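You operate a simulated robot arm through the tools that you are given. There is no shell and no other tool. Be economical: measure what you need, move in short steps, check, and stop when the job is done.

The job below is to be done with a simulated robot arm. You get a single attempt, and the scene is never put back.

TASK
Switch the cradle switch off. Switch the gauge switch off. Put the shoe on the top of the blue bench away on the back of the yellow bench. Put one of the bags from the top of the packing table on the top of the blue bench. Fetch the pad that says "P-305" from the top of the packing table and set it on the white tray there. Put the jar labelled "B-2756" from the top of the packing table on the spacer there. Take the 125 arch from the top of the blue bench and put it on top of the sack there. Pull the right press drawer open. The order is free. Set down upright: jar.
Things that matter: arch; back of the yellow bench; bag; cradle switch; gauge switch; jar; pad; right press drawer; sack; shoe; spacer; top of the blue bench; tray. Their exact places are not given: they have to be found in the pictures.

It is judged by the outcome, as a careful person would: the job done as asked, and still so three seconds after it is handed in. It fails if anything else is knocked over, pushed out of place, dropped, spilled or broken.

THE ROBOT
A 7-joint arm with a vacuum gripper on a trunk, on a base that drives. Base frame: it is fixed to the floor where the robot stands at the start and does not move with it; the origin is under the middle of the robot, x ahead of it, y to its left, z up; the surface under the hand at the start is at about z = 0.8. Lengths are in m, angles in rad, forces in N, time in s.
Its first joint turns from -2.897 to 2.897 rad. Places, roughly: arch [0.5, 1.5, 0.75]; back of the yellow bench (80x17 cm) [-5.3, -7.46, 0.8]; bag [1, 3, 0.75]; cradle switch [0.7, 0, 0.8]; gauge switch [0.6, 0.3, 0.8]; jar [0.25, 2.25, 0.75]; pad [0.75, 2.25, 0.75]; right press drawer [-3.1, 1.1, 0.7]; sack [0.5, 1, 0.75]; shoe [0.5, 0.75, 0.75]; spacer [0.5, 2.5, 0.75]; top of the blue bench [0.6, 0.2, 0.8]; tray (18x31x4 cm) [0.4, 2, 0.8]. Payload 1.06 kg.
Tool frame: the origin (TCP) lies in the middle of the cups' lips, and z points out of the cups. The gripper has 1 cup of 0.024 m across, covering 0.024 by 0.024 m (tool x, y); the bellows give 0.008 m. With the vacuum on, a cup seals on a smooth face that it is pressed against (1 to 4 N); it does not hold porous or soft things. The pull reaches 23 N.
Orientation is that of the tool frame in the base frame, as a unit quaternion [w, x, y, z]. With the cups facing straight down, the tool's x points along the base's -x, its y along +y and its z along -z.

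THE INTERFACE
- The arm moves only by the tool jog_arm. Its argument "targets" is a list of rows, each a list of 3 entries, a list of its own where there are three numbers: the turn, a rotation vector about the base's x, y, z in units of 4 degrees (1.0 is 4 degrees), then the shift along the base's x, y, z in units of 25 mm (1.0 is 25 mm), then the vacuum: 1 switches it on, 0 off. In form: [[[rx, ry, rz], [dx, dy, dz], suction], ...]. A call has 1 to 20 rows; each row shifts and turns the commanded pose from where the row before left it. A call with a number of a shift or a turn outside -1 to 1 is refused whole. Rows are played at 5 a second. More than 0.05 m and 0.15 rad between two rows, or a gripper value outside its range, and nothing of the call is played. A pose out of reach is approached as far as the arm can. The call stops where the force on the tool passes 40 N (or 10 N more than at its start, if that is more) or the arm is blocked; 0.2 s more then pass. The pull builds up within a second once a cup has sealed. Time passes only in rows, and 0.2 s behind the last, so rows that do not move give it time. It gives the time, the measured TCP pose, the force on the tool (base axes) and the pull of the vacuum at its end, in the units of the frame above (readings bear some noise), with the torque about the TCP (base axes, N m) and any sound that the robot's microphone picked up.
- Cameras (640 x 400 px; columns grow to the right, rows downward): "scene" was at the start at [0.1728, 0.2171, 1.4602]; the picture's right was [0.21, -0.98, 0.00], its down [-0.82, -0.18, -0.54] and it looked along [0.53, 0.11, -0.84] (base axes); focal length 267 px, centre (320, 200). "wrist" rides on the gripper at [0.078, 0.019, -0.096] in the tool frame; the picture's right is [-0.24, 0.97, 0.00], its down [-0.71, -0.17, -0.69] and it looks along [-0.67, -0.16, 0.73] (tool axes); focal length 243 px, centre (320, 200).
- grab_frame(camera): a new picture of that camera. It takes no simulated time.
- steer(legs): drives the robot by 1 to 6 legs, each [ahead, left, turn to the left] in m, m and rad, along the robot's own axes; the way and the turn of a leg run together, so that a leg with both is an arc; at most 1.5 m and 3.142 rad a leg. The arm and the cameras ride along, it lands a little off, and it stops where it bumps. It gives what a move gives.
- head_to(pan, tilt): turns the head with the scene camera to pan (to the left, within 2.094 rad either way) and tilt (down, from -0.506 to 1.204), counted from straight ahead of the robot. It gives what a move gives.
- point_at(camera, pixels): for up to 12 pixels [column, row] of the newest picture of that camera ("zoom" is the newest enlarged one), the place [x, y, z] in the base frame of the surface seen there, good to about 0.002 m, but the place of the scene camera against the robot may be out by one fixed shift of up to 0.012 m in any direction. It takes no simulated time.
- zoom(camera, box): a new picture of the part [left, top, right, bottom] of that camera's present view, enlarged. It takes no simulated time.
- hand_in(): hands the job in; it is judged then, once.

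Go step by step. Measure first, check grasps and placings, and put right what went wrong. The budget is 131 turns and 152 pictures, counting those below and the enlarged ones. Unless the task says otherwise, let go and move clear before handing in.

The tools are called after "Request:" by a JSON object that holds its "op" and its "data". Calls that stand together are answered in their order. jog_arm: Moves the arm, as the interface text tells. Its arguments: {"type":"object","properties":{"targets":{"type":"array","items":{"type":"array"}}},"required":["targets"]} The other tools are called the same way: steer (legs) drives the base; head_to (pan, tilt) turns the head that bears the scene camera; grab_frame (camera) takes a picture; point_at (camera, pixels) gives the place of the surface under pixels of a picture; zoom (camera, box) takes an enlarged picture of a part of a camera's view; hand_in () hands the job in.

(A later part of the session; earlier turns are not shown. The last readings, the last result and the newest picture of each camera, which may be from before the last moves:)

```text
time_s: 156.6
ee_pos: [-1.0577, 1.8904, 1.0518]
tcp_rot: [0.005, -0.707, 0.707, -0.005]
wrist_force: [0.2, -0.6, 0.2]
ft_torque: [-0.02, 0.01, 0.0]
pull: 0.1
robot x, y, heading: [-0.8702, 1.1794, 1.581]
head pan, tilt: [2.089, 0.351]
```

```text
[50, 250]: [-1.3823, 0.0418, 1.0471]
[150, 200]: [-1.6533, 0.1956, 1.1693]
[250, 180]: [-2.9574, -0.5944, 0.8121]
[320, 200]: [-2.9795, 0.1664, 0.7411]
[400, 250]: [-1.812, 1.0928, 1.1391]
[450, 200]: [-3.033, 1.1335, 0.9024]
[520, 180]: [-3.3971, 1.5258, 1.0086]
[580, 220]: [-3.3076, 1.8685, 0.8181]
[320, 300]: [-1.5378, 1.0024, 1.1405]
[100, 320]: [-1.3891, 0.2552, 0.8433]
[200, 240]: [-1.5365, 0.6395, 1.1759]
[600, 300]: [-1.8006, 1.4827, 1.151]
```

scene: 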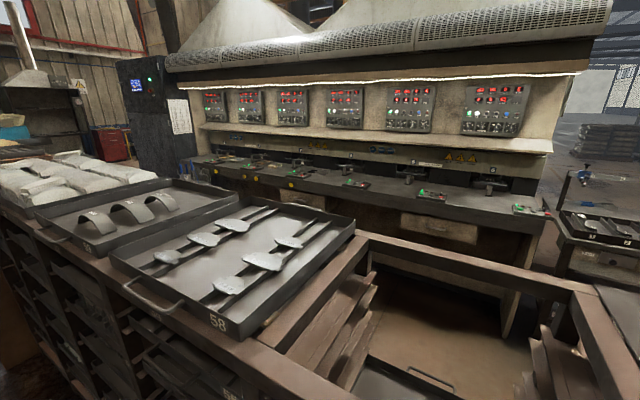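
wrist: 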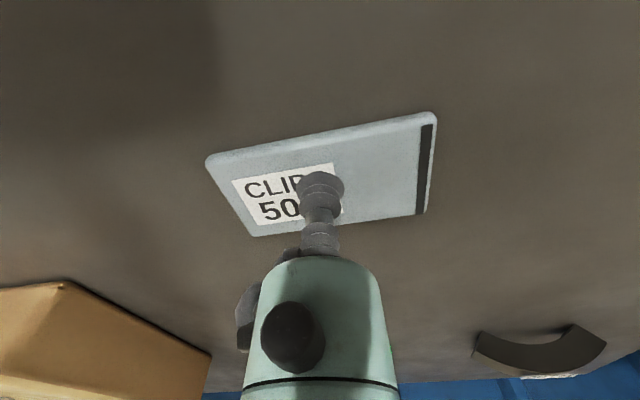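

The right drawer is on the press front near (-3.0, 1.1). There is a gap between rack ends at y≈2.35 and y≈3.4. Raise and tuck the arm above rack height, drive to the gap and look.

Request:
{"op": "jog_arm", "data": {"targets": [[[0, 0, 0], [0, -0.6, 1], 0], [[0, 0, 0], [0, -0.6, 1], 0], [[0, 0, 0], [0, -0.6, 1], 0], [[0, 0, 0], [0, -0.6, 1], 0], [[0, 0, 0], [0, -0.6, 1], 0], [[0, 0, 0], [0, -0.6, 1], 0], [[0, 0, 0], [0, -0.6, 1], 0], [[0, 0, 0], [0, -0.6, 1], 0], [[0, 0, 0], [0, -0.6, 1], 0], [[0, 0, 0], [0, -0.6, 1], 0], [[0, 0, 0], [0, -0.6, 1], 0], [[0, 0, 0], [0, -0.6, 1], 0], [[0, 0, 0], [0, 0, 0], 0]]}}

Request:
{"op": "steer", "data": {"legs": [[1.5, 0, 0], [0.2, 0, 0]]}}

Request:
{"op": "head_to", "data": {"pan": 1.57, "tilt": 0.45}}

Request:
{"op": "grab_frame", "data": {"camera": "scene"}}

Request:
{"op": "point_at", "data": {"camera": "scene", "pixels": [[50, 200], [150, 200], [150, 300], [250, 250], [320, 200], [320, 260], [320, 320], [400, 250], [480, 250], [500, 200], [560, 220], [200, 150]]}}

```text
time_s: 159.4
ee_pos: [-1.0593, 1.7101, 1.3515]
tcp_rot: [0.005, -0.707, 0.707, -0.006]
wrist_force: [0.2, -0.7, -0.4]
ft_torque: [0.0, -0.03, 0.0]
pull: 0.1
robot x, y, heading: [-0.8717, 1.1778, 1.579]
head pan, tilt: [2.089, 0.351]
```

```text
time_s: 168.1
ee_pos: [-1.0539, 3.4417, 1.3508]
tcp_rot: [0.006, -0.7, 0.714, -0.005]
wrist_force: [0.1, 0.2, 0.4]
ft_torque: [0.02, 0.0, 0.0]
pull: 0.1
robot x, y, heading: [-0.877, 2.9073, 1.565]
head pan, tilt: [2.089, 0.351]
```

```text
time_s: 169.1
ee_pos: [-1.0538, 3.4424, 1.3507]
tcp_rot: [0.006, -0.7, 0.714, -0.006]
wrist_force: [-0.6, 0.9, 0.0]
ft_torque: [-0.02, 0.0, 0.02]
pull: 0.1
robot x, y, heading: [-0.8744, 2.9051, 1.562]
head pan, tilt: [1.571, 0.45]
```

```text
53 pictures are left
```

scene: 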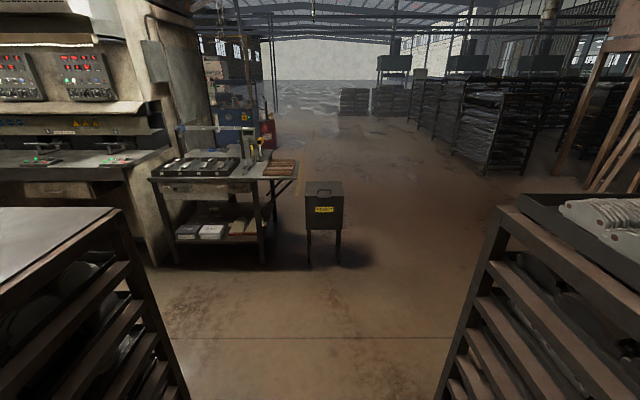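

```text
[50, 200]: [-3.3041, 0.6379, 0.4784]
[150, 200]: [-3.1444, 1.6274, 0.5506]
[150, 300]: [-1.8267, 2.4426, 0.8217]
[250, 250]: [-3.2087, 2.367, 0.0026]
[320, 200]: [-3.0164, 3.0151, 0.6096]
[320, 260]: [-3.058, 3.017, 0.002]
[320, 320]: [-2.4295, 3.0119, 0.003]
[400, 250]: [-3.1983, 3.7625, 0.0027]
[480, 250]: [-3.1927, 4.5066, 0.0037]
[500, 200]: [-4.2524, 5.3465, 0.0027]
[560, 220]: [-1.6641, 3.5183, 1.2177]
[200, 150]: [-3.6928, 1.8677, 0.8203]
```

The gap is clear: press aisle floor between x≈-1.95 and -2.95. Turn left to face -x, drive through to x≈-2.4 and look toward the drawer.

Request:
{"op": "steer", "data": {"legs": [[0, 0, 1.577], [1.5, 0, 0]]}}

Request:
{"op": "head_to", "data": {"pan": 1.1, "tilt": 0.6}}

Request:
{"op": "grab_frame", "data": {"camera": "scene"}}

Request:
{"op": "point_at", "data": {"camera": "scene", "pixels": [[100, 150], [100, 200], [50, 250], [150, 250], [200, 200], [250, 150], [300, 150], [200, 120], [320, 250], [400, 150], [50, 350], [100, 300]]}}

```text
time_s: 180.4
ee_pos: [-2.9221, 2.6992, 1.35]
tcp_rot: [-0.008, 1.0, 0.002, 0.0]
wrist_force: [0.8, 0.5, -0.8]
ft_torque: [0.01, 0.04, -0.01]
pull: 0.0
robot x, y, heading: [-2.3902, 2.889, -3.124]
head pan, tilt: [1.571, 0.45]
```

```text
time_s: 181.3
ee_pos: [-2.9232, 2.6997, 1.3498]
tcp_rot: [-0.008, 1.0, 0.003, 0.001]
wrist_force: [0.1, 0.8, 0.5]
ft_torque: [-0.02, -0.02, 0.02]
pull: 0.1
robot x, y, heading: [-2.3898, 2.8889, -3.126]
head pan, tilt: [1.1, 0.6]
```

```text
52 pictures are left
```

scene: 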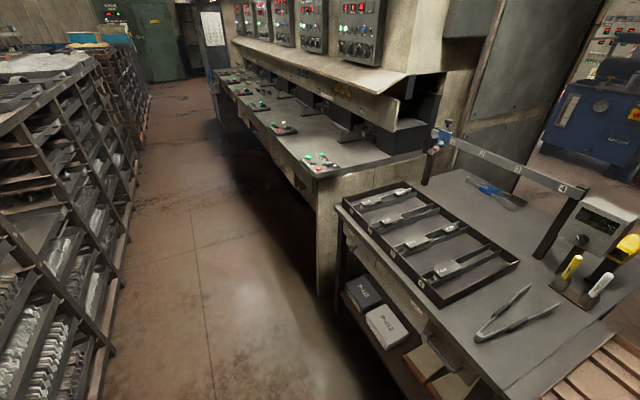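

```text
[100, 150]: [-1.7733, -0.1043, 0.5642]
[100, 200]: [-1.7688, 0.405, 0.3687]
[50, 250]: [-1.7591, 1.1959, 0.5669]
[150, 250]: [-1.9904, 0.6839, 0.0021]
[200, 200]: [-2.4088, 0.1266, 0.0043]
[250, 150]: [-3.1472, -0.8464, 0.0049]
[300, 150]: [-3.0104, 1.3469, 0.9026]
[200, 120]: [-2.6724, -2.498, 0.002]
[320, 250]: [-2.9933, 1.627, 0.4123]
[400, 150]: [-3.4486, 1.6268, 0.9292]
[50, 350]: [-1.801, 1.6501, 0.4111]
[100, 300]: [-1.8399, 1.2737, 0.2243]
```

Aisle is 1.2 m wide. Strafe left 1.69 m to stand in front of the drawer.

Request:
{"op": "steer", "data": {"legs": [[0, 1.4, 0], [-0.1, 0.29, -0.016]]}}

Request:
{"op": "head_to", "data": {"pan": 0.1, "tilt": 0.85}}

Request:
{"op": "grab_frame", "data": {"camera": "scene"}}

```text
time_s: 190.0
ee_pos: [-2.8089, 1.0162, 1.35]
tcp_rot: [-0.008, 1.0, -0.008, 0.0]
wrist_force: [0.1, -0.2, -0.7]
ft_torque: [0.02, 0.02, 0.02]
pull: 0.0
robot x, y, heading: [-2.2754, 1.195, 3.134]
head pan, tilt: [1.1, 0.6]
```

```text
time_s: 191.3
ee_pos: [-2.8091, 1.0154, 1.35]
tcp_rot: [-0.008, 1.0, -0.009, 0.0]
wrist_force: [0.6, 0.1, -0.4]
ft_torque: [-0.01, -0.03, 0.0]
pull: 0.0
robot x, y, heading: [-2.2726, 1.1914, 3.136]
head pan, tilt: [0.099, 0.85]
```

```text
51 pictures are left
```

scene: 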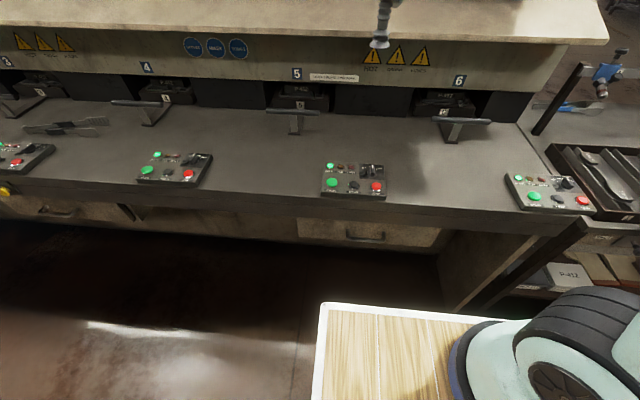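

The drawer front with a bar handle is at (365,235). Zoom and measure.

Request:
{"op": "zoom", "data": {"camera": "scene", "box": [280, 190, 460, 270]}}

Request:
{"op": "point_at", "data": {"camera": "zoom", "pixels": [[70, 110], [560, 200], [150, 150], [220, 130], [310, 155], [300, 130], [240, 160], [300, 170], [450, 180], [330, 70], [330, 30], [100, 175]]}}

```text
3.56 times, centred on (370, 230) of scene
```

zoom: 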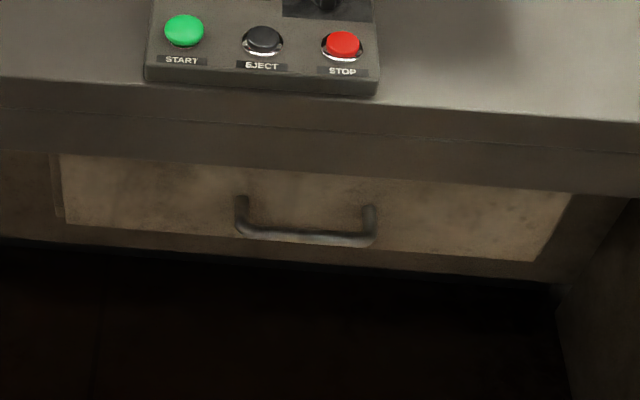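

```text
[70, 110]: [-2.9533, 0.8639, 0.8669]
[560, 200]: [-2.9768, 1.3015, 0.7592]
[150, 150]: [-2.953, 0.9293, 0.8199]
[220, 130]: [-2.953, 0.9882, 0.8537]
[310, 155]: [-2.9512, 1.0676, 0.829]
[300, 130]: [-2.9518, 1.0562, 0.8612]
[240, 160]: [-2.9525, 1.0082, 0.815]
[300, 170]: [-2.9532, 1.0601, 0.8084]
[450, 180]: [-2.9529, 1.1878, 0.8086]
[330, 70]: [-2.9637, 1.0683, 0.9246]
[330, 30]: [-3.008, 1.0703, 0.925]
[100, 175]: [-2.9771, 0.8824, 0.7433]
```

Request:
{"op": "point_at", "data": {"camera": "zoom", "pixels": [[300, 195], [300, 215], [300, 225], [300, 235], [300, 242], [240, 205], [240, 225], [370, 215], [370, 240], [300, 252], [450, 235], [450, 215]]}}

Request:
{"op": "point_at", "data": {"camera": "zoom", "pixels": [[200, 180], [200, 200], [200, 220], [200, 232], [420, 205], [420, 225], [420, 245], [500, 240], [550, 230], [70, 200]]}}

```text
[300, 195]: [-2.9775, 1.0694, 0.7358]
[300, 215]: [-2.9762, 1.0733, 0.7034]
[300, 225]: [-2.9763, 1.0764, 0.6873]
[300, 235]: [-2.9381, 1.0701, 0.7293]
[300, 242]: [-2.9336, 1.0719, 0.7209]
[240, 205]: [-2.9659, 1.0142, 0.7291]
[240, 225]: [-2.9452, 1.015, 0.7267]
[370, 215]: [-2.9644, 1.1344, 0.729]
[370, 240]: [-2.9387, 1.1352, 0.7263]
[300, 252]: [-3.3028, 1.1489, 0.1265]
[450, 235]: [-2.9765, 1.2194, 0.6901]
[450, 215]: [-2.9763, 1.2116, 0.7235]
```

```text
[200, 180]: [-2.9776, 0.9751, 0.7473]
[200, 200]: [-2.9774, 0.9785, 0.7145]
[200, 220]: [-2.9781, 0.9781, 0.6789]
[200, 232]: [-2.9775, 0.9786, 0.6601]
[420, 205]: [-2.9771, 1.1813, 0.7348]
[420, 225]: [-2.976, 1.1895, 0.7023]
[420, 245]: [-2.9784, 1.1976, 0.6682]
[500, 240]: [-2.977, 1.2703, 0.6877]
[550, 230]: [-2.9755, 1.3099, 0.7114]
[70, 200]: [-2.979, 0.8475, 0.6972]
```

Drawer face: x=-2.977, z 0.66–0.79, y 0.86–1.31; handle bar out at x=-2.935, y 1.01–1.135. I'll suck the face beside the handle at (y 1.19, z 0.70) with the tool horizontal. First rotate the tool to point -x.

Request:
{"op": "jog_arm", "data": {"targets": [[[0, 1, 0], [0.12, 0.35, -0.4], 0], [[0, 1, 0], [0.12, 0.35, -0.4], 0], [[0, 1, 0], [0.12, 0.35, -0.4], 0], [[0, 1, 0], [0.12, 0.35, -0.4], 0], [[0, 1, 0], [0.12, 0.35, -0.4], 0], [[0, 1, 0], [0.12, 0.35, -0.4], 0], [[0, 1, 0], [0.12, 0.35, -0.4], 0], [[0, 1, 0], [0.12, 0.35, -0.4], 0], [[0, 1, 0], [0.12, 0.35, -0.4], 0], [[0, 1, 0], [0.12, 0.35, -0.4], 0], [[0, 1, 0], [0.12, 0.35, -0.4], 0], [[0, 1, 0], [0.12, 0.35, -0.4], 0], [[0, 1, 0], [0.12, 0.35, -0.4], 0], [[0, 1, 0], [0.12, 0.35, -0.4], 0], [[0, 1, 0], [0.12, 0.35, -0.4], 0], [[0, 1, 0], [0.12, 0.35, -0.4], 0], [[0, 1, 0], [0.12, 0.35, -0.4], 0], [[0, 1, 0], [0.12, 0.35, -0.4], 0], [[0, 1, 0], [0.12, 0.35, -0.4], 0], [[0, 1, 0], [0.12, 0.35, -0.4], 0]]}}

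Request:
{"op": "grab_frame", "data": {"camera": "scene"}}

```text
time_s: 194.2
ee_pos: [-2.7182, 1.2077, 1.3468]
tcp_rot: [0.192, 0.777, -0.158, -0.579]
wrist_force: [0.5, 0.1, 0.0]
ft_torque: [0.02, -0.04, 0.01]
pull: 0.1
out of reach, approached as far as the arm can: row 13, 14
robot x, y, heading: [-2.2708, 1.1949, 3.13]
head pan, tilt: [0.099, 0.85]
stopped in row 14: the arm was blocked; the commanded pose is now the measured one
```

```text
49 pictures are left
```

scene: 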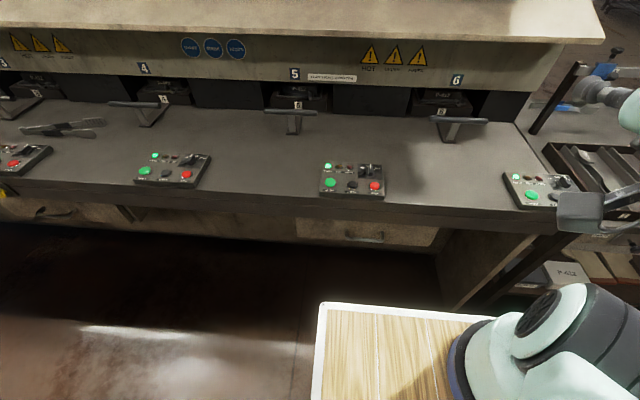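

Too close for a horizontal tool. Shift the base right (+y) 0.4 m and back 0.07 m so the arm reaches diagonally, then set orientation.

Request:
{"op": "steer", "data": {"legs": [[-0.07, -0.4, 0]]}}

Request:
{"op": "jog_arm", "data": {"targets": [[[0.42, 0.24, -0.04], [-0.35, -0.97, -0.6], 0], [[0.42, 0.24, -0.04], [-0.35, -0.97, -0.6], 0], [[0.42, 0.24, -0.04], [-0.35, -0.97, -0.6], 0], [[0.42, 0.24, -0.04], [-0.35, -0.97, -0.6], 0], [[0.42, 0.24, -0.04], [-0.35, -0.97, -0.6], 0], [[0.42, 0.24, -0.04], [-0.35, -0.97, -0.6], 0], [[0.42, 0.24, -0.04], [-0.35, -0.97, -0.6], 0], [[0.42, 0.24, -0.04], [-0.35, -0.97, -0.6], 0], [[0.42, 0.24, -0.04], [-0.35, -0.97, -0.6], 0], [[0.42, 0.24, -0.04], [-0.35, -0.97, -0.6], 0], [[0.42, 0.24, -0.04], [-0.35, -0.97, -0.6], 0], [[0.42, 0.24, -0.04], [-0.35, -0.97, -0.6], 0], [[0.42, 0.24, -0.04], [-0.35, -0.97, -0.6], 0], [[0.42, 0.24, -0.04], [-0.35, -0.97, -0.6], 0], [[0.42, 0.24, -0.04], [-0.35, -0.97, -0.6], 0], [[0.42, 0.24, -0.04], [-0.35, -0.97, -0.6], 0], [[0.42, 0.24, -0.04], [-0.35, -0.97, -0.6], 0], [[0, 0, 0], [0, 0, 0], 0]]}}

Request:
{"op": "head_to", "data": {"pan": 0.5, "tilt": 0.85}}

Request:
{"op": "grab_frame", "data": {"camera": "scene"}}

```text
time_s: 196.7
ee_pos: [-2.6715, 1.5864, 1.349]
tcp_rot: [0.193, 0.777, -0.156, -0.579]
wrist_force: [-0.9, -1.2, -0.2]
ft_torque: [0.0, -0.01, -0.06]
pull: 0.1
robot x, y, heading: [-2.2273, 1.5745, 3.141]
head pan, tilt: [0.099, 0.85]
```

```text
time_s: 197.2
ee_pos: [-2.6436, 1.5129, 1.3543]
tcp_rot: [0.324, 0.78, 0.03, -0.535]
wrist_force: [0.0, 0.2, 0.1]
ft_torque: [0.01, 0.0, -0.03]
pull: 0.2
out of reach, approached as far as the arm can: row 1, 2
robot x, y, heading: [-2.2256, 1.5708, 3.136]
head pan, tilt: [0.099, 0.85]
stopped in row 2: the arm was blocked; the commanded pose is now the measured one
```

```text
time_s: 198.1
ee_pos: [-2.6441, 1.5139, 1.3554]
tcp_rot: [0.324, 0.78, 0.028, -0.535]
wrist_force: [-0.4, 0.3, -0.4]
ft_torque: [0.0, 0.03, -0.03]
pull: 0.1
robot x, y, heading: [-2.2297, 1.5688, 3.138]
head pan, tilt: [0.499, 0.85]
```

```text
48 pictures are left
```

scene: 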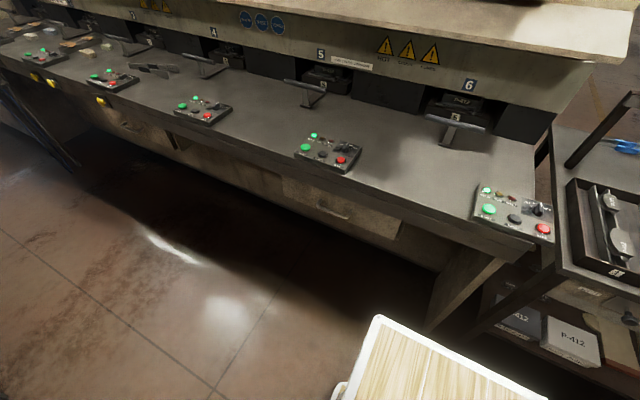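

The arm is in an awkward fold. Unroll to tool-down while extending outward first.

Request:
{"op": "jog_arm", "data": {"targets": [[[0.3, -0.97, -0.05], [-0.6, 0, 0], 0], [[0.59, -0.97, -0.05], [-0.5, -0.3, 0], 0], [[0.59, -0.97, -0.05], [-0.5, -0.3, 0], 0], [[0.59, -0.97, -0.05], [-0.5, -0.3, 0], 0], [[0.59, -0.97, -0.05], [-0.5, -0.3, 0], 0], [[0.59, -0.97, -0.05], [-0.5, -0.3, 0], 0], [[0.59, -0.97, -0.05], [-0.5, -0.3, 0], 0], [[0.59, -0.97, -0.05], [-0.5, -0.3, -0.3], 0], [[0.59, -0.97, -0.05], [-0.4, -0.3, -0.3], 0], [[0.59, -0.97, -0.05], [-0.4, -0.3, -0.3], 0], [[0.59, -0.97, -0.05], [-0.4, -0.3, -0.3], 0], [[0.59, -0.97, -0.05], [-0.4, -0.3, -0.3], 0], [[0.59, -0.97, -0.05], [-0.4, -0.3, -0.3], 0], [[0.59, -0.97, -0.05], [-0.4, -0.3, -0.3], 0], [[0.59, -0.97, -0.05], [-0.2, -0.3, -0.3], 0], [[0.59, -0.97, -0.05], [0, -0.3, -0.3], 0], [[0.7, -0.97, -0.05], [0, -0.3, -0.3], 0], [[0, 0, 0], [0, 0, 0], 0]]}}

Request:
{"op": "grab_frame", "data": {"camera": "scene"}}

```text
time_s: 201.9
ee_pos: [-2.8119, 1.3931, 1.2785]
tcp_rot: [0.001, 1.0, -0.007, -0.005]
wrist_force: [0.1, -1.2, 0.1]
ft_torque: [0.01, 0.01, -0.02]
pull: 0.1
robot x, y, heading: [-2.2293, 1.5704, 3.14]
head pan, tilt: [0.499, 0.85]
```

```text
47 pictures are left
```

scene: 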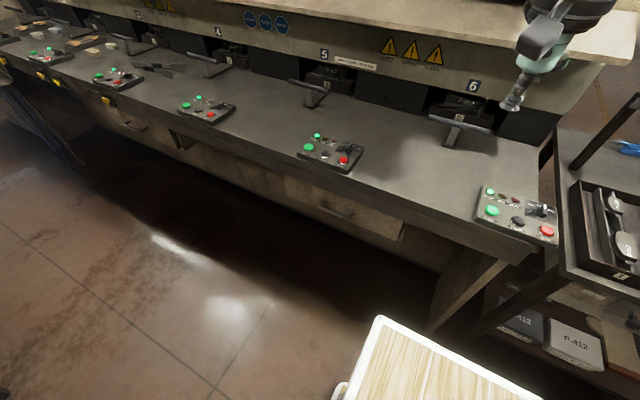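

Now lower to (-2.84, 1.19, 1.02), still tool-down.

Request:
{"op": "jog_arm", "data": {"targets": [[[0, 0, 0], [-0.1, -0.8, -0.9], 0], [[0, 0, 0], [-0.1, -0.8, -0.9], 0], [[0, 0, 0], [-0.1, -0.8, -0.9], 0], [[0, 0, 0], [-0.1, -0.8, -0.9], 0], [[0, 0, 0], [-0.1, -0.8, -0.9], 0], [[0, 0, 0], [-0.1, -0.8, -0.9], 0], [[0, 0, 0], [-0.1, -0.8, -0.9], 0], [[0, 0, 0], [-0.1, -0.8, -0.9], 0], [[0, 0, 0], [-0.1, -0.8, -0.9], 0], [[0, 0, 0], [-0.1, -0.8, -0.9], 0], [[0, 0, 0], [0, 0, 0], 0]]}}

Request:
{"op": "jog_arm", "data": {"targets": [[[0, 1, 0], [0, 0, -0.4], 0], [[0, 1, 0], [0, 0, -0.4], 0], [[0, 1, 0], [0, 0, -0.4], 0], [[0, 1, 0], [0, 0, -0.4], 0], [[0, 1, 0], [0, 0, -0.4], 0], [[0, 1, 0], [0, 0, -0.4], 0], [[0, 1, 0], [0, 0, -0.4], 0], [[0, 1, 0], [0, 0, -0.4], 0], [[0, 1, 0], [0, 0, -0.4], 0], [[0, 1, 0], [0, 0, -0.4], 0], [[0, 0, 0], [0, 0, 0], 0]]}}

Request:
{"op": "grab_frame", "data": {"camera": "scene"}}

```text
time_s: 204.3
ee_pos: [-2.836, 1.1933, 1.0539]
tcp_rot: [0.0, 1.0, -0.007, -0.006]
wrist_force: [0.5, 0.0, 0.6]
ft_torque: [0.0, -0.04, -0.05]
pull: 0.0
robot x, y, heading: [-2.2261, 1.5721, 3.14]
head pan, tilt: [0.499, 0.85]
```

```text
time_s: 206.7
ee_pos: [-2.8368, 1.1941, 0.9525]
tcp_rot: [0.004, 0.937, -0.005, -0.348]
wrist_force: [-0.5, -1.0, -0.4]
ft_torque: [0.02, 0.01, 0.02]
pull: 0.1
robot x, y, heading: [-2.2238, 1.5728, 3.142]
head pan, tilt: [0.499, 0.85]
```

```text
46 pictures are left
```

scene: 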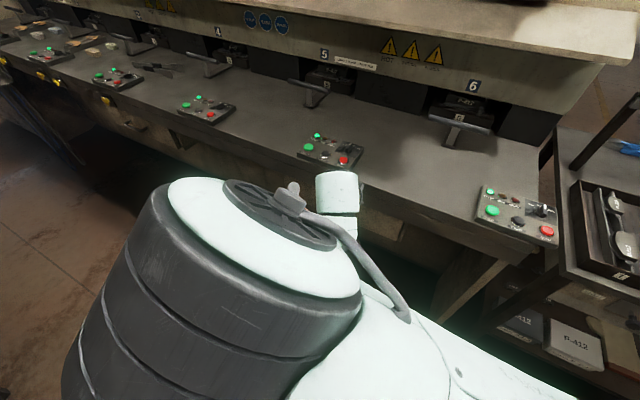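

Halfway through the rotation with no trouble. Continue rotating and descending to z≈0.70.

Request:
{"op": "jog_arm", "data": {"targets": [[[0, 1, 0], [0, 0, -0.85], 0], [[0, 1, 0], [0, 0, -0.85], 0], [[0, 1, 0], [0, 0, -0.85], 0], [[0, 1, 0], [0, 0, -0.85], 0], [[0, 1, 0], [0, 0, -0.85], 0], [[0, 1, 0], [0, 0, -0.85], 0], [[0, 1, 0], [0, 0, -0.85], 0], [[0, 1, 0], [0, 0, -0.85], 0], [[0, 1, 0], [0, 0, -0.85], 0], [[0, 1, 0], [0, 0, -0.85], 0], [[0, 1, 0], [0, 0, -0.85], 0], [[0, 1, 0], [0, 0, -0.6], 0], [[0, 0.3, 0], [0, 0, 0], 0], [[0, 0, 0], [0, 0, 0], 0]]}}

Request:
{"op": "grab_frame", "data": {"camera": "wrist"}}

Request:
{"op": "grab_frame", "data": {"camera": "scene"}}

```text
time_s: 208.4
ee_pos: [-2.8999, 1.2312, 0.8127]
tcp_rot: [-0.017, 0.825, -0.091, -0.557]
wrist_force: [-0.6, 1.1, 0.4]
ft_torque: [0.0, 0.02, 0.0]
pull: 0.0
robot x, y, heading: [-2.2278, 1.5734, 3.139]
head pan, tilt: [0.499, 0.85]
stopped in row 8: the arm was blocked; the commanded pose is now the measured one
```

```text
45 pictures are left
```

wrist: 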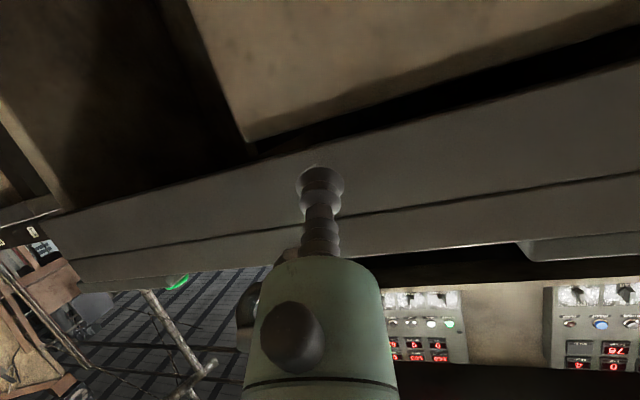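

```text
44 pictures are left
```

scene: 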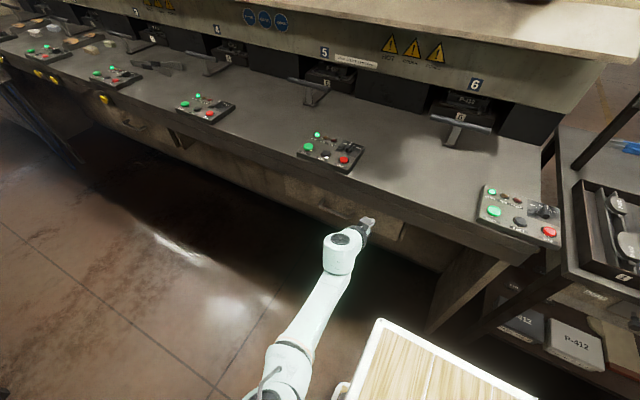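

The arm stopped at 72° tilt, now hanging beside the deck. Try continuing with small corrections away from the press.

Request:
{"op": "jog_arm", "data": {"targets": [[[0, 0, 0], [0.5, 0, -0.5], 0], [[0, 0.5, 0.2], [0.5, -0.2, -0.8], 0], [[0.3, 0.7, 0.4], [0.3, -0.2, -0.8], 0], [[0.3, 0.7, 0.4], [0.2, -0.2, -0.8], 0], [[0.3, 0.7, 0.4], [0, -0.2, -0.8], 0], [[0.3, 0.7, 0.4], [0, -0.2, -0.8], 0], [[0.3, 0.9, 0.4], [0, -0.2, 0], 0], [[0, 0.9, 0], [0, 0, 0], 0], [[0, 0, 0], [0, 0, 0], 0]]}}

Request:
{"op": "grab_frame", "data": {"camera": "scene"}}

```text
time_s: 209.8
ee_pos: [-2.8638, 1.1766, 0.7502]
tcp_rot: [0.017, 0.774, -0.089, -0.627]
wrist_force: [-0.5, 0.2, 0.1]
ft_torque: [0.02, -0.01, 0.02]
pull: 0.1
out of reach, approached as far as the arm can: row 6
robot x, y, heading: [-2.2235, 1.5699, 3.137]
head pan, tilt: [0.499, 0.85]
stopped in row 6: the arm was blocked; the commanded pose is now the measured one
```

```text
43 pictures are left
```

scene: 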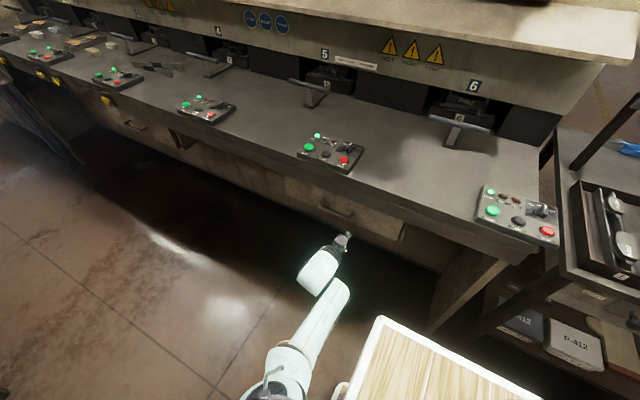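

Tool is ~13° off horizontal. Extending toward the face should ease the wrist; advance while correcting.

Request:
{"op": "jog_arm", "data": {"targets": [[[0, 0, 0], [-0.8, 0.1, -0.4], 0], [[0.3, 0.4, 0.2], [-0.7, 0.2, -0.5], 0], [[0.45, 0.6, 0.3], [-0.6, 0.2, -0.4], 0], [[0.45, 0.6, 0.3], [-0.4, 0.1, -0.4], 0], [[0.45, 0.6, 0.3], [-0.3, 0.1, -0.3], 0], [[0.45, 0.6, 0.3], [-0.2, 0, 0], 0], [[0, 0, 0], [0, 0, 0], 0]]}}

Request:
{"op": "grab_frame", "data": {"camera": "wrist"}}

Request:
{"op": "zoom", "data": {"camera": "scene", "box": [260, 160, 440, 300]}}

```text
time_s: 211.6
ee_pos: [-2.9142, 1.0998, 0.7592]
tcp_rot: [0.04, 0.718, -0.035, -0.694]
wrist_force: [0.8, -0.1, -0.1]
ft_torque: [-0.02, -0.02, -0.06]
pull: 0.1
out of reach, approached as far as the arm can: row 3, 4, 5, 6
robot x, y, heading: [-2.2256, 1.5688, 3.138]
head pan, tilt: [0.499, 0.85]
stopped in row 7: the arm was blocked; the commanded pose is now the measured one
```

```text
42 pictures are left
```

wrist: 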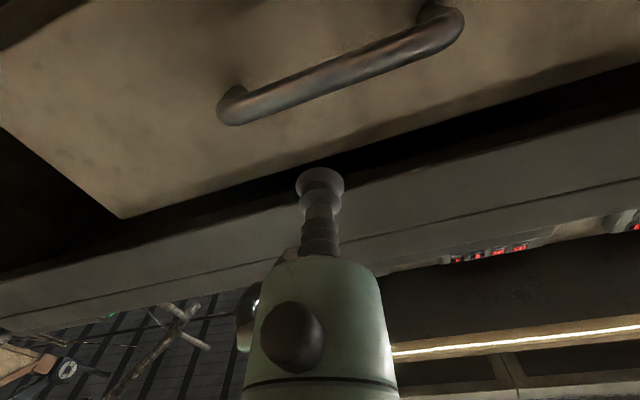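

```text
2.86 times, centred on (350, 230) of scene
```

zoom: 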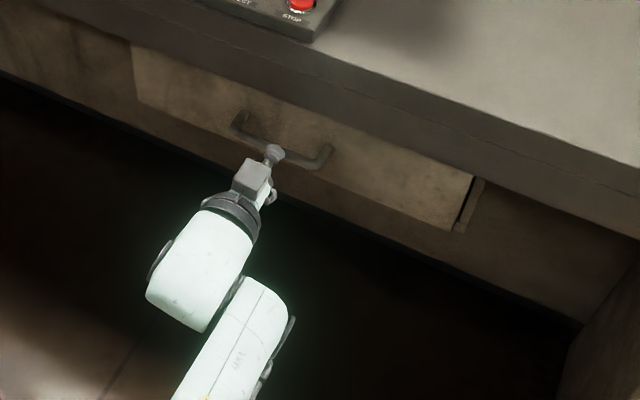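

Lucky pose: tool is exactly horizontal at (−2.914, 1.10, 0.759), just above the handle bar and facing the drawer's centre. Push straight to the face with vacuum on.

Request:
{"op": "jog_arm", "data": {"targets": [[[0, 0, 0], [-0.5, 0, 0], 1], [[0, 0, 0], [-0.5, 0, 0], 1], [[0, 0, 0], [-0.5, 0, 0], 1], [[0, 0, 0], [-0.5, 0, 0], 1], [[0, 0, 0], [-0.3, 0, 0], 1], [[0, 0, 0], [-0.2, 0, 0], 1], [[0, 0, 0], [-0.15, 0, 0], 1], [[0, 0, 0], [0, 0, 0], 1], [[0, 0, 0], [0, 0, 0], 1], [[0, 0, 0], [0, 0, 0], 1]]}}

Request:
{"op": "zoom", "data": {"camera": "scene", "box": [260, 160, 440, 300]}}

```text
time_s: 214.0
ee_pos: [-2.9661, 1.0557, 0.8047]
tcp_rot: [0.079, 0.718, -0.054, -0.69]
wrist_force: [21.9, -10.0, -1.7]
ft_torque: [0.0, 0.07, -0.25]
pull: 0.0
robot x, y, heading: [-2.23, 1.5738, 3.141]
head pan, tilt: [0.499, 0.85]
stopped in row 10: the arm was blocked; the commanded pose is now the measured one
```

```text
2.86 times, centred on (350, 230) of scene
```

zoom: 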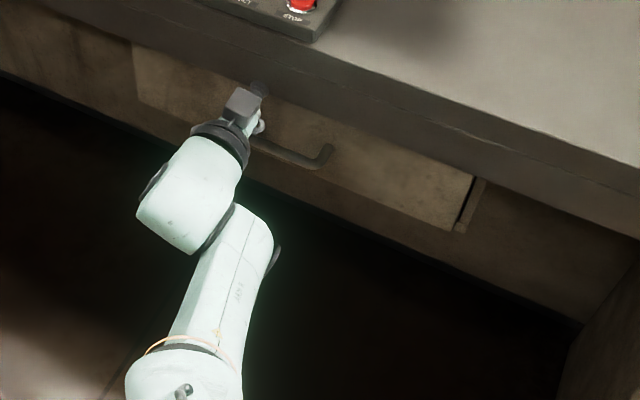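

The arm slides along a joint limit and touched the press lip. Back the arm off to the earlier pose; then I'll use the base to press and pull.

Request:
{"op": "jog_arm", "data": {"targets": [[[0, 0, 0], [0.8, 0.1, 0], 0], [[0, 0, 0], [0.8, 0.3, -0.2], 0], [[0, 0, 0], [0.8, 0.4, -0.5], 0], [[0, 0, 0], [0.6, 0.5, -0.5], 0], [[0, 0, 0], [0, 0.4, -0.5], 0], [[0, 0, 0], [0, 0, -0.3], 0], [[0, 0, 0], [0, 0, 0], 0]]}}

Request:
{"op": "zoom", "data": {"camera": "scene", "box": [260, 160, 440, 300]}}

Request:
{"op": "grab_frame", "data": {"camera": "wrist"}}

```text
time_s: 214.3
ee_pos: [-2.9638, 1.0558, 0.8074]
tcp_rot: [0.081, 0.719, -0.058, -0.688]
wrist_force: [6.2, -0.6, -3.8]
ft_torque: [0.01, 0.1, -0.04]
pull: 0.0
robot x, y, heading: [-2.2285, 1.5775, 3.137]
head pan, tilt: [0.499, 0.85]
stopped in row 1: the force on the tool passed its limit at 43 N (the readings are from after the stop); the commanded pose is now the measured one
```

```text
2.86 times, centred on (350, 230) of scene
```

zoom: 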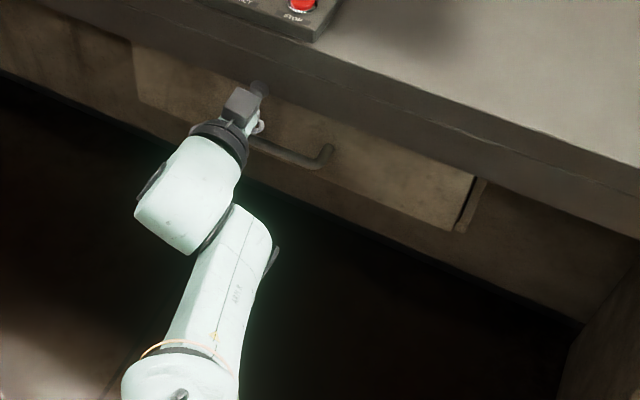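

```text
38 pictures are left
```

wrist: 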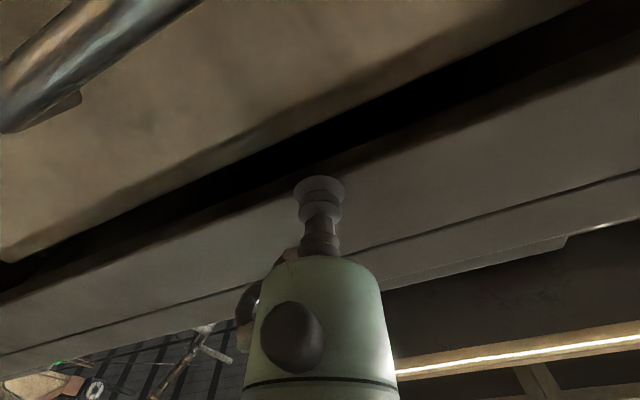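

The cup is caught at the lip; back the base straight out by 0.1 m, then re-pose the arm.

Request:
{"op": "steer", "data": {"legs": [[-0.1, 0, 0]]}}

Request:
{"op": "jog_arm", "data": {"targets": [[[0, 0, 0], [0, 0.3, -0.4], 0], [[0, 0, 0], [0, 0.4, -0.5], 0], [[-0.3, 0, -0.2], [0, 0.4, -0.5], 0], [[-0.3, 0, -0.2], [0, 0.4, -0.5], 0], [[-0.3, 0, -0.2], [0, 0.3, -0.5], 0], [[0, 0, 0], [0, 0, 0], 0]]}}

Request:
{"op": "grab_frame", "data": {"camera": "scene"}}

```text
time_s: 215.0
ee_pos: [-2.9625, 1.0554, 0.8076]
tcp_rot: [0.082, 0.719, -0.059, -0.687]
wrist_force: [4.6, 0.0, -2.7]
ft_torque: [0.01, 0.05, -0.03]
pull: 0.1
robot x, y, heading: [-2.2272, 1.5755, 3.142]
head pan, tilt: [0.499, 0.85]
stopped in leg 1: the robot was blocked; the commanded pose is now the measured one
```

```text
time_s: 215.6
ee_pos: [-2.9635, 1.0527, 0.8135]
tcp_rot: [0.095, 0.721, -0.072, -0.683]
wrist_force: [12.1, 2.8, -5.9]
ft_torque: [0.0, 0.08, 0.03]
pull: 0.0
robot x, y, heading: [-2.2274, 1.5717, 3.146]
head pan, tilt: [0.499, 0.85]
stopped in row 2: the force on the tool passed its limit at 53 N (the readings are from after the stop); the commanded pose is now the measured one
```

```text
37 pictures are left
```

scene: 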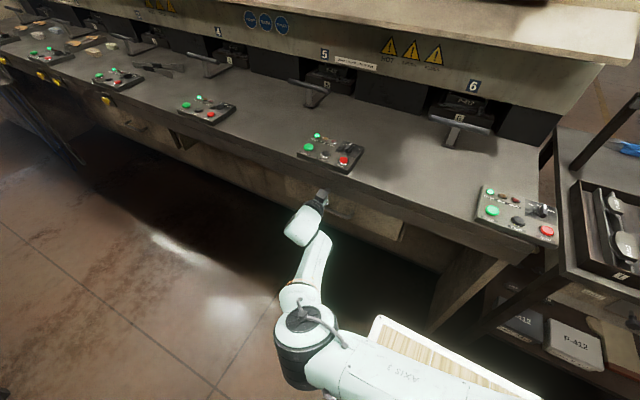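

The base is blocked behind (rack), and the cup presses on the lip's front face. Ease the arm up and back in small steps, the direction it moves freely.

Request:
{"op": "jog_arm", "data": {"targets": [[[0, 0, 0], [0.3, 0, 0.3], 0], [[0, 0, 0], [0.4, 0, 0.5], 0], [[0, 0, 0], [0.5, 0, 0.6], 0], [[0, 0, 0], [0.6, 0, 0.6], 0], [[0, 0, 0], [0.6, 0, 0.6], 0], [[0, 0, 0], [0, 0, 0], 0]]}}

Request:
{"op": "grab_frame", "data": {"camera": "scene"}}

```text
time_s: 216.9
ee_pos: [-2.904, 1.0527, 0.8784]
tcp_rot: [0.094, 0.72, -0.071, -0.684]
wrist_force: [0.2, 0.6, 0.6]
ft_torque: [-0.04, 0.02, -0.01]
pull: 0.2
robot x, y, heading: [-2.2229, 1.5719, 3.138]
head pan, tilt: [0.499, 0.85]
```

```text
36 pictures are left
```

scene: 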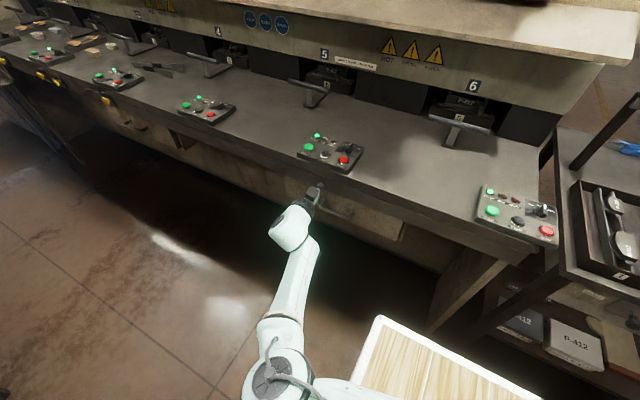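

Free again. The target was simply too far/low for the arm; shift the base left 0.22 m closer and compensate with the arm.

Request:
{"op": "jog_arm", "data": {"targets": [[[0, 0, 0], [0.8, 0.3, 0], 0], [[0, 0, 0], [0.8, 0.3, 0], 0], [[0, 0, 0], [0.6, 0.3, 0], 0], [[0, 0, 0], [0, 0, 0], 0]]}}

Request:
{"op": "steer", "data": {"legs": [[0.03, 0.22, 0]]}}

Request:
{"op": "jog_arm", "data": {"targets": [[[-0.3, 0, -0.2], [0, 0.9, -0.3], 0], [[-0.3, 0, -0.2], [0, 0.9, -0.3], 0], [[-0.3, 0, -0.2], [0, 0.9, -0.3], 0], [[-0.3, 0, -0.2], [0, 0.9, -0.3], 0], [[-0.3, 0, -0.2], [0, 0.9, -0.4], 0], [[-0.3, 0, -0.2], [0, 0.9, -0.4], 0], [[0, 0, 0], [0, 0.9, -0.4], 0], [[0, 0, 0], [0, 0.9, -0.4], 0], [[0, 0, 0], [0, 0.5, -0.4], 0], [[0, 0, 0], [0, 0, 0], 0]]}}

Request:
{"op": "grab_frame", "data": {"camera": "wrist"}}

```text
time_s: 218.2
ee_pos: [-2.8854, 1.0903, 0.9014]
tcp_rot: [0.088, 0.72, -0.117, -0.679]
wrist_force: [0.0, 1.0, 0.0]
ft_torque: [0.03, -0.01, 0.05]
pull: 0.1
robot x, y, heading: [-2.2221, 1.5754, 3.139]
head pan, tilt: [0.499, 0.85]
stopped in row 4: the arm was blocked; the commanded pose is now the measured one
```

```text
time_s: 219.8
ee_pos: [-2.9162, 0.8684, 0.9017]
tcp_rot: [0.088, 0.72, -0.117, -0.679]
wrist_force: [0.2, -0.3, -0.5]
ft_torque: [0.02, 0.02, 0.01]
pull: 0.0
robot x, y, heading: [-2.2572, 1.3547, 3.137]
head pan, tilt: [0.499, 0.85]
```

```text
time_s: 221.4
ee_pos: [-2.9555, 1.0409, 0.8711]
tcp_rot: [0.092, 0.701, -0.277, -0.651]
wrist_force: [-0.1, 0.3, -0.2]
ft_torque: [-0.01, 0.04, -0.01]
pull: 0.0
out of reach, approached as far as the arm can: row 7
robot x, y, heading: [-2.2557, 1.3535, 3.139]
head pan, tilt: [0.499, 0.85]
stopped in row 7: the arm was blocked; the commanded pose is now the measured one
```

```text
35 pictures are left
```

wrist: 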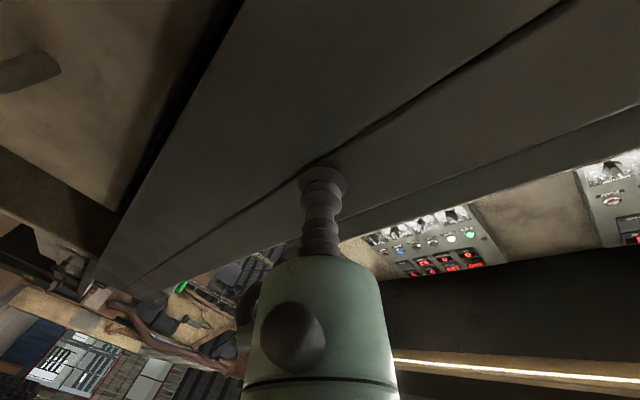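

Insight: pointing the tool straight ahead low down hits a wrist limit. Better: face along the aisle (-y) with the tool pointing to the robot's right, and pull by strafing left. First restore tool-down while rising.

Request:
{"op": "jog_arm", "data": {"targets": [[[0, 0, 0], [0.6, 0, 0.5], 0], [[0.15, -1, 0.44], [0.4, 0, 0.8], 0], [[0.15, -1, 0.44], [0.3, 0, 0.8], 0], [[0.15, -1, 0.44], [0.2, 0, 0.8], 0], [[0.15, -1, 0.44], [0.2, 0, 0.8], 0], [[0.15, -1, 0.44], [0.2, 0, 0.8], 0], [[0.15, -1, 0.44], [0.2, 0, 0.8], 0], [[0.15, -1, 0.44], [0, 0, 0.8], 0], [[0.15, -1, 0.44], [0, 0, 0.8], 0], [[0.15, -1, 0.44], [0, 0, 0.8], 0], [[0.15, -1, 0.44], [0, 0, 0.8], 0], [[0.15, -1, 0.44], [0, 0, 0.8], 0], [[0.15, -1, 0.44], [0, 0, 0.8], 0], [[0.15, -1, 0.44], [0, 0, 0.6], 0], [[0.15, -1, 0.44], [0, 0, 0.6], 0], [[0.15, -1, 0.44], [0, 0, 0.4], 0], [[0.15, -1, 0.44], [0, 0, 0.4], 0], [[0.15, -1, 0.44], [0, 0, 0.4], 0], [[0.15, -1, 0.44], [0, 0, 0], 0], [[0.15, -1, 0.44], [0, 0, 0], 0]]}}

Request:
{"op": "grab_frame", "data": {"camera": "scene"}}

```text
time_s: 225.6
ee_pos: [-2.9039, 1.0407, 1.1841]
tcp_rot: [0.009, 0.998, -0.015, -0.062]
wrist_force: [-0.7, 0.4, 0.1]
ft_torque: [-0.01, 0.03, 0.02]
pull: 0.0
robot x, y, heading: [-2.2558, 1.3555, 3.138]
head pan, tilt: [0.499, 0.85]
```

```text
34 pictures are left
```

scene: 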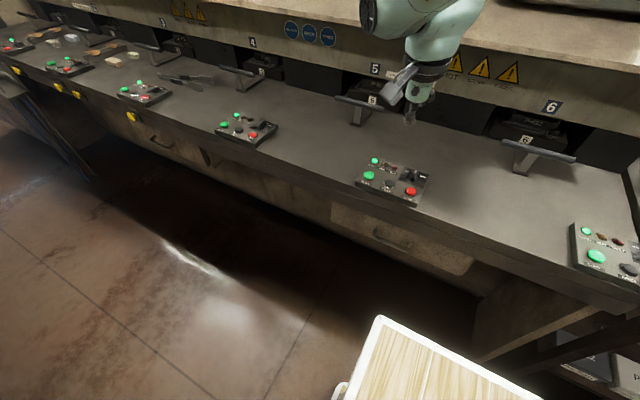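

Tool is down again. Retract it, move ahead 0.2, turn left 90° to face -y, then back up to stand beside the drawer.

Request:
{"op": "jog_arm", "data": {"targets": [[[0, -0.9, 0], [0.9, 0.4, 0.4], 0], [[0, -0.9, 0], [0.9, 0.4, 0.4], 0], [[0, 0, 0], [0.9, 0.4, 0.4], 0], [[0, 0, 0], [0.9, 0.2, 0.4], 0], [[0, 0, 0], [0.9, 0, 0], 0], [[0, 0, 0], [0.9, 0, 0], 0], [[0, 0, 0], [0.9, 0, 0], 0], [[0, 0, 0], [0, 0, 0], 0]]}}

Request:
{"op": "steer", "data": {"legs": [[0.2, 0, 0], [0, 0, 1.571], [-0.35, -0.08, 0]]}}

Request:
{"op": "head_to", "data": {"pan": -0.7, "tilt": 0.85}}

Request:
{"op": "grab_frame", "data": {"camera": "scene"}}

```text
time_s: 227.4
ee_pos: [-2.7459, 1.0777, 1.2238]
tcp_rot: [0.008, 1.0, -0.017, 0.001]
wrist_force: [0.6, -0.3, -0.3]
ft_torque: [0.0, -0.02, 0.03]
pull: 0.1
robot x, y, heading: [-2.2585, 1.352, 3.142]
head pan, tilt: [0.499, 0.85]
```

```text
time_s: 234.7
ee_pos: [-2.2638, 1.2098, 1.2232]
tcp_rot: [0.005, 0.726, 0.687, 0.006]
wrist_force: [0.0, 0.4, 0.3]
ft_torque: [-0.03, 0.01, -0.03]
pull: 0.0
robot x, y, heading: [-2.5358, 1.7101, -1.597]
head pan, tilt: [0.499, 0.85]
```

```text
time_s: 236.1
ee_pos: [-2.2643, 1.2109, 1.2231]
tcp_rot: [0.005, 0.726, 0.688, 0.006]
wrist_force: [-0.1, 0.6, 0.6]
ft_torque: [-0.02, 0.0, 0.0]
pull: 0.0
robot x, y, heading: [-2.5286, 1.7009, -1.594]
head pan, tilt: [-0.7, 0.85]
```

```text
33 pictures are left
```

scene: 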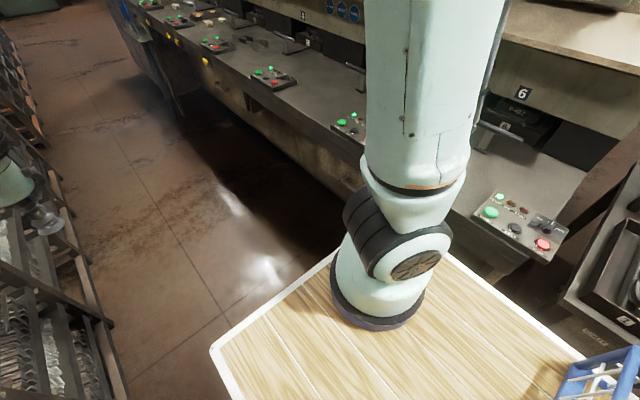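

Standing at (-2.53, 1.70) facing -y. Swing the tool across to x≈-2.78 in front of the drawer, still high.

Request:
{"op": "jog_arm", "data": {"targets": [[[0, 0, 0], [-1, -0.3, 0], 0], [[0, 0, 0], [-1, -0.3, 0], 0], [[0, 0, 0], [-1, -0.3, 0], 0], [[0, 0, 0], [-1, -0.3, 0], 0], [[0, 0, 0], [-1, -0.3, 0], 0], [[0, 0, 0], [-1, -0.3, 0], 0], [[0, 0, 0], [-1, -0.3, 0], 0], [[0, 0, 0], [-1, -0.3, 0], 0], [[0, 0, 0], [-1, -0.3, -0.2], 0], [[0, 0, 0], [-1, -0.3, -0.2], 0], [[0, 0, 0], [-1, -0.3, -0.4], 0], [[0, 0, 0], [-1, -0.3, -0.5], 0], [[0, 0, 0], [-1, -0.3, -0.5], 0], [[0, 0, 0], [-1, -0.3, -0.5], 0], [[0, 0, 0], [-1, -0.3, -0.5], 0], [[0, 0, 0], [-1, -0.3, -0.5], 0], [[0, 0, 0], [-1, -0.3, -0.5], 0], [[0, 0, 0], [-1, 0, -0.5], 0], [[0, 0, 0], [-1, 0, -0.5], 0], [[0, 0, 0], [-1, 0, 0], 0]]}}

Request:
{"op": "jog_arm", "data": {"targets": [[[0, 1, 0], [0, 0, -0.5], 0], [[0, 1, 0], [0, 0, -0.5], 0], [[0, 1, 0], [0, 0, -0.5], 0], [[0, 1, 0], [0, 0, -0.5], 0], [[0, 1, 0], [0, 0, -0.5], 0], [[0, 1, 0], [0, 0, -0.5], 0], [[0, 1, 0], [0, 0, -0.5], 0], [[0, 1, 0], [0, 0, -0.5], 0], [[0, 1, 0], [0, 0, -0.5], 0], [[0, 1, 0], [0, 0, -0.5], 0], [[0, 1, 0], [0, 0, -0.5], 0], [[0, 1, 0], [0, 0, -0.5], 0], [[0, 1, 0], [0, 0, -0.5], 0], [[0, 1, 0], [0, 0, -0.5], 0], [[0, 1, 0], [0, 0, -0.5], 0], [[0, 1, 0], [0, 0, -0.5], 0], [[0, 1, 0], [0, 0, -0.5], 0], [[0, 1, 0], [0, 0, -0.5], 0], [[0, 1, 0], [0, 0, 0], 0], [[0, 1, 0], [0, 0, 0], 0]]}}

Request:
{"op": "grab_frame", "data": {"camera": "scene"}}

```text
time_s: 240.3
ee_pos: [-2.7651, 1.0821, 1.1033]
tcp_rot: [0.005, 0.726, 0.688, 0.007]
wrist_force: [-0.1, -1.1, 0.1]
ft_torque: [-0.01, 0.01, 0.01]
pull: 0.0
robot x, y, heading: [-2.5301, 1.7026, -1.595]
head pan, tilt: [-0.7, 0.85]
```

```text
time_s: 244.5
ee_pos: [-2.7649, 1.0827, 0.8796]
tcp_rot: [-0.439, 0.56, 0.529, -0.462]
wrist_force: [-0.3, -0.1, -0.5]
ft_torque: [-0.02, 0.01, 0.0]
pull: 0.0
robot x, y, heading: [-2.5295, 1.7055, -1.592]
head pan, tilt: [-0.7, 0.85]
```

```text
32 pictures are left
```

scene: 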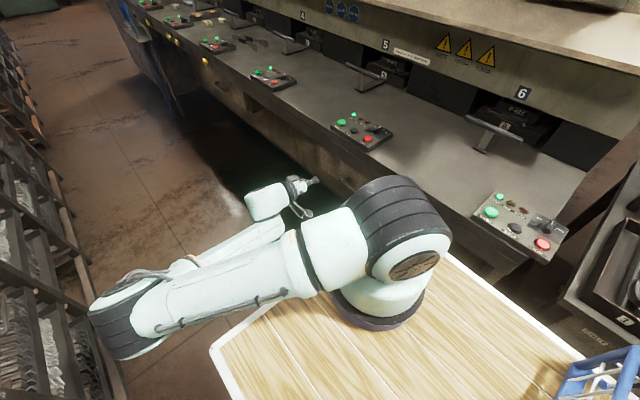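

Smooth this way. Finish the rotation, lower to z≈0.765, and check the elbow's distance to the rack.

Request:
{"op": "jog_arm", "data": {"targets": [[[0.25, 0.9, 0.03], [0, 0, -0.8], 0], [[0.25, 0.9, 0.03], [0, 0, -0.8], 0], [[0.25, 0.9, 0.03], [0, -0.1, -0.8], 0], [[0, 0, 0], [0, -0.1, -0.8], 0], [[0, 0, 0], [0, -0.1, -0.8], 0], [[0, 0, 0], [0, 0, -0.5], 0], [[0, 0, 0], [0, 0, 0], 0]]}}

Request:
{"op": "grab_frame", "data": {"camera": "scene"}}

Request:
{"op": "point_at", "data": {"camera": "scene", "pixels": [[110, 310], [95, 320], [150, 340], [50, 300], [315, 182], [300, 190], [230, 270], [130, 300]]}}

Request:
{"op": "grab_frame", "data": {"camera": "wrist"}}

```text
time_s: 246.1
ee_pos: [-2.7468, 1.065, 0.7674]
tcp_rot: [-0.482, 0.52, 0.505, -0.493]
wrist_force: [0.2, 0.2, -1.0]
ft_torque: [-0.02, 0.02, 0.0]
pull: 0.0
robot x, y, heading: [-2.5322, 1.7038, -1.596]
head pan, tilt: [-0.7, 0.85]
```

```text
31 pictures are left
```

scene: 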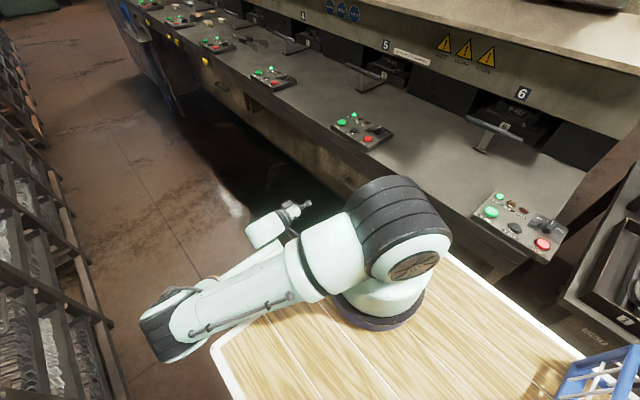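

```text
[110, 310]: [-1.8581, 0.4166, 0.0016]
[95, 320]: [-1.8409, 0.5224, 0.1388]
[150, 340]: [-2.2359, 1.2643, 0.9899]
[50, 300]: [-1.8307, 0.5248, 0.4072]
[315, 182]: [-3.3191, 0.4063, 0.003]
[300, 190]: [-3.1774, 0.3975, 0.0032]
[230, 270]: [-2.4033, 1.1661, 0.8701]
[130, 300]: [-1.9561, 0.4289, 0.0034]
```

```text
30 pictures are left
```

wrist: 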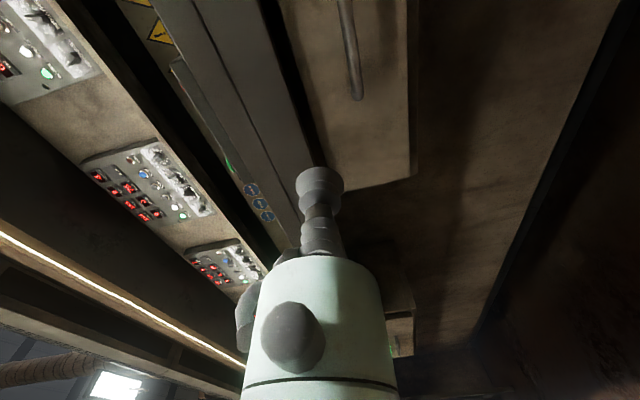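

Now go straight to the face above the handle bar: advance to x≈-2.955.

Request:
{"op": "jog_arm", "data": {"targets": [[[0, 0, 0], [-1, 0.2, 0], 0], [[0, 0, 0], [-1, 0.1, 0], 0], [[0, 0, 0], [-1, 0.1, 0], 0], [[0, 0, 0], [-1, 0, 0], 0], [[0, 0, 0], [-1, 0, 0], 0], [[0, 0, 0], [-1, 0, 0], 0], [[0, 0, 0], [-0.8, 0, 0], 0], [[0, 0, 0], [-0.5, 0, 0], 0], [[0, 0, 0], [-0.5, 0, 0], 0], [[0, 0, 0], [-0.3, 0, 0], 0], [[0, 0, 0], [0, 0, 0], 0]]}}

Request:
{"op": "grab_frame", "data": {"camera": "wrist"}}

```text
time_s: 248.5
ee_pos: [-2.9665, 1.0862, 0.7651]
tcp_rot: [-0.499, 0.501, 0.5, -0.5]
wrist_force: [-0.1, 0.0, 0.3]
ft_torque: [0.03, 0.0, 0.02]
pull: 0.1
robot x, y, heading: [-2.5314, 1.7041, -1.598]
head pan, tilt: [-0.7, 0.85]
```

```text
29 pictures are left
```

wrist: 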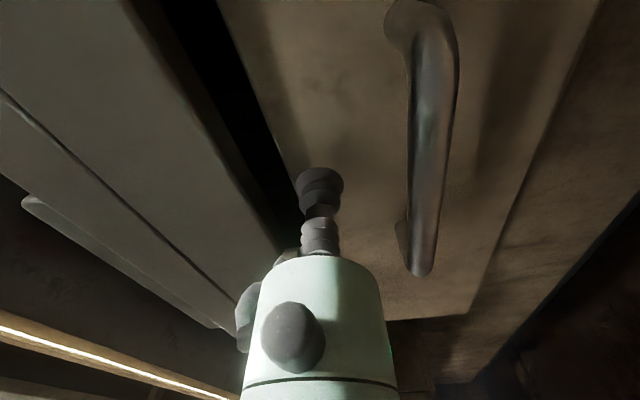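

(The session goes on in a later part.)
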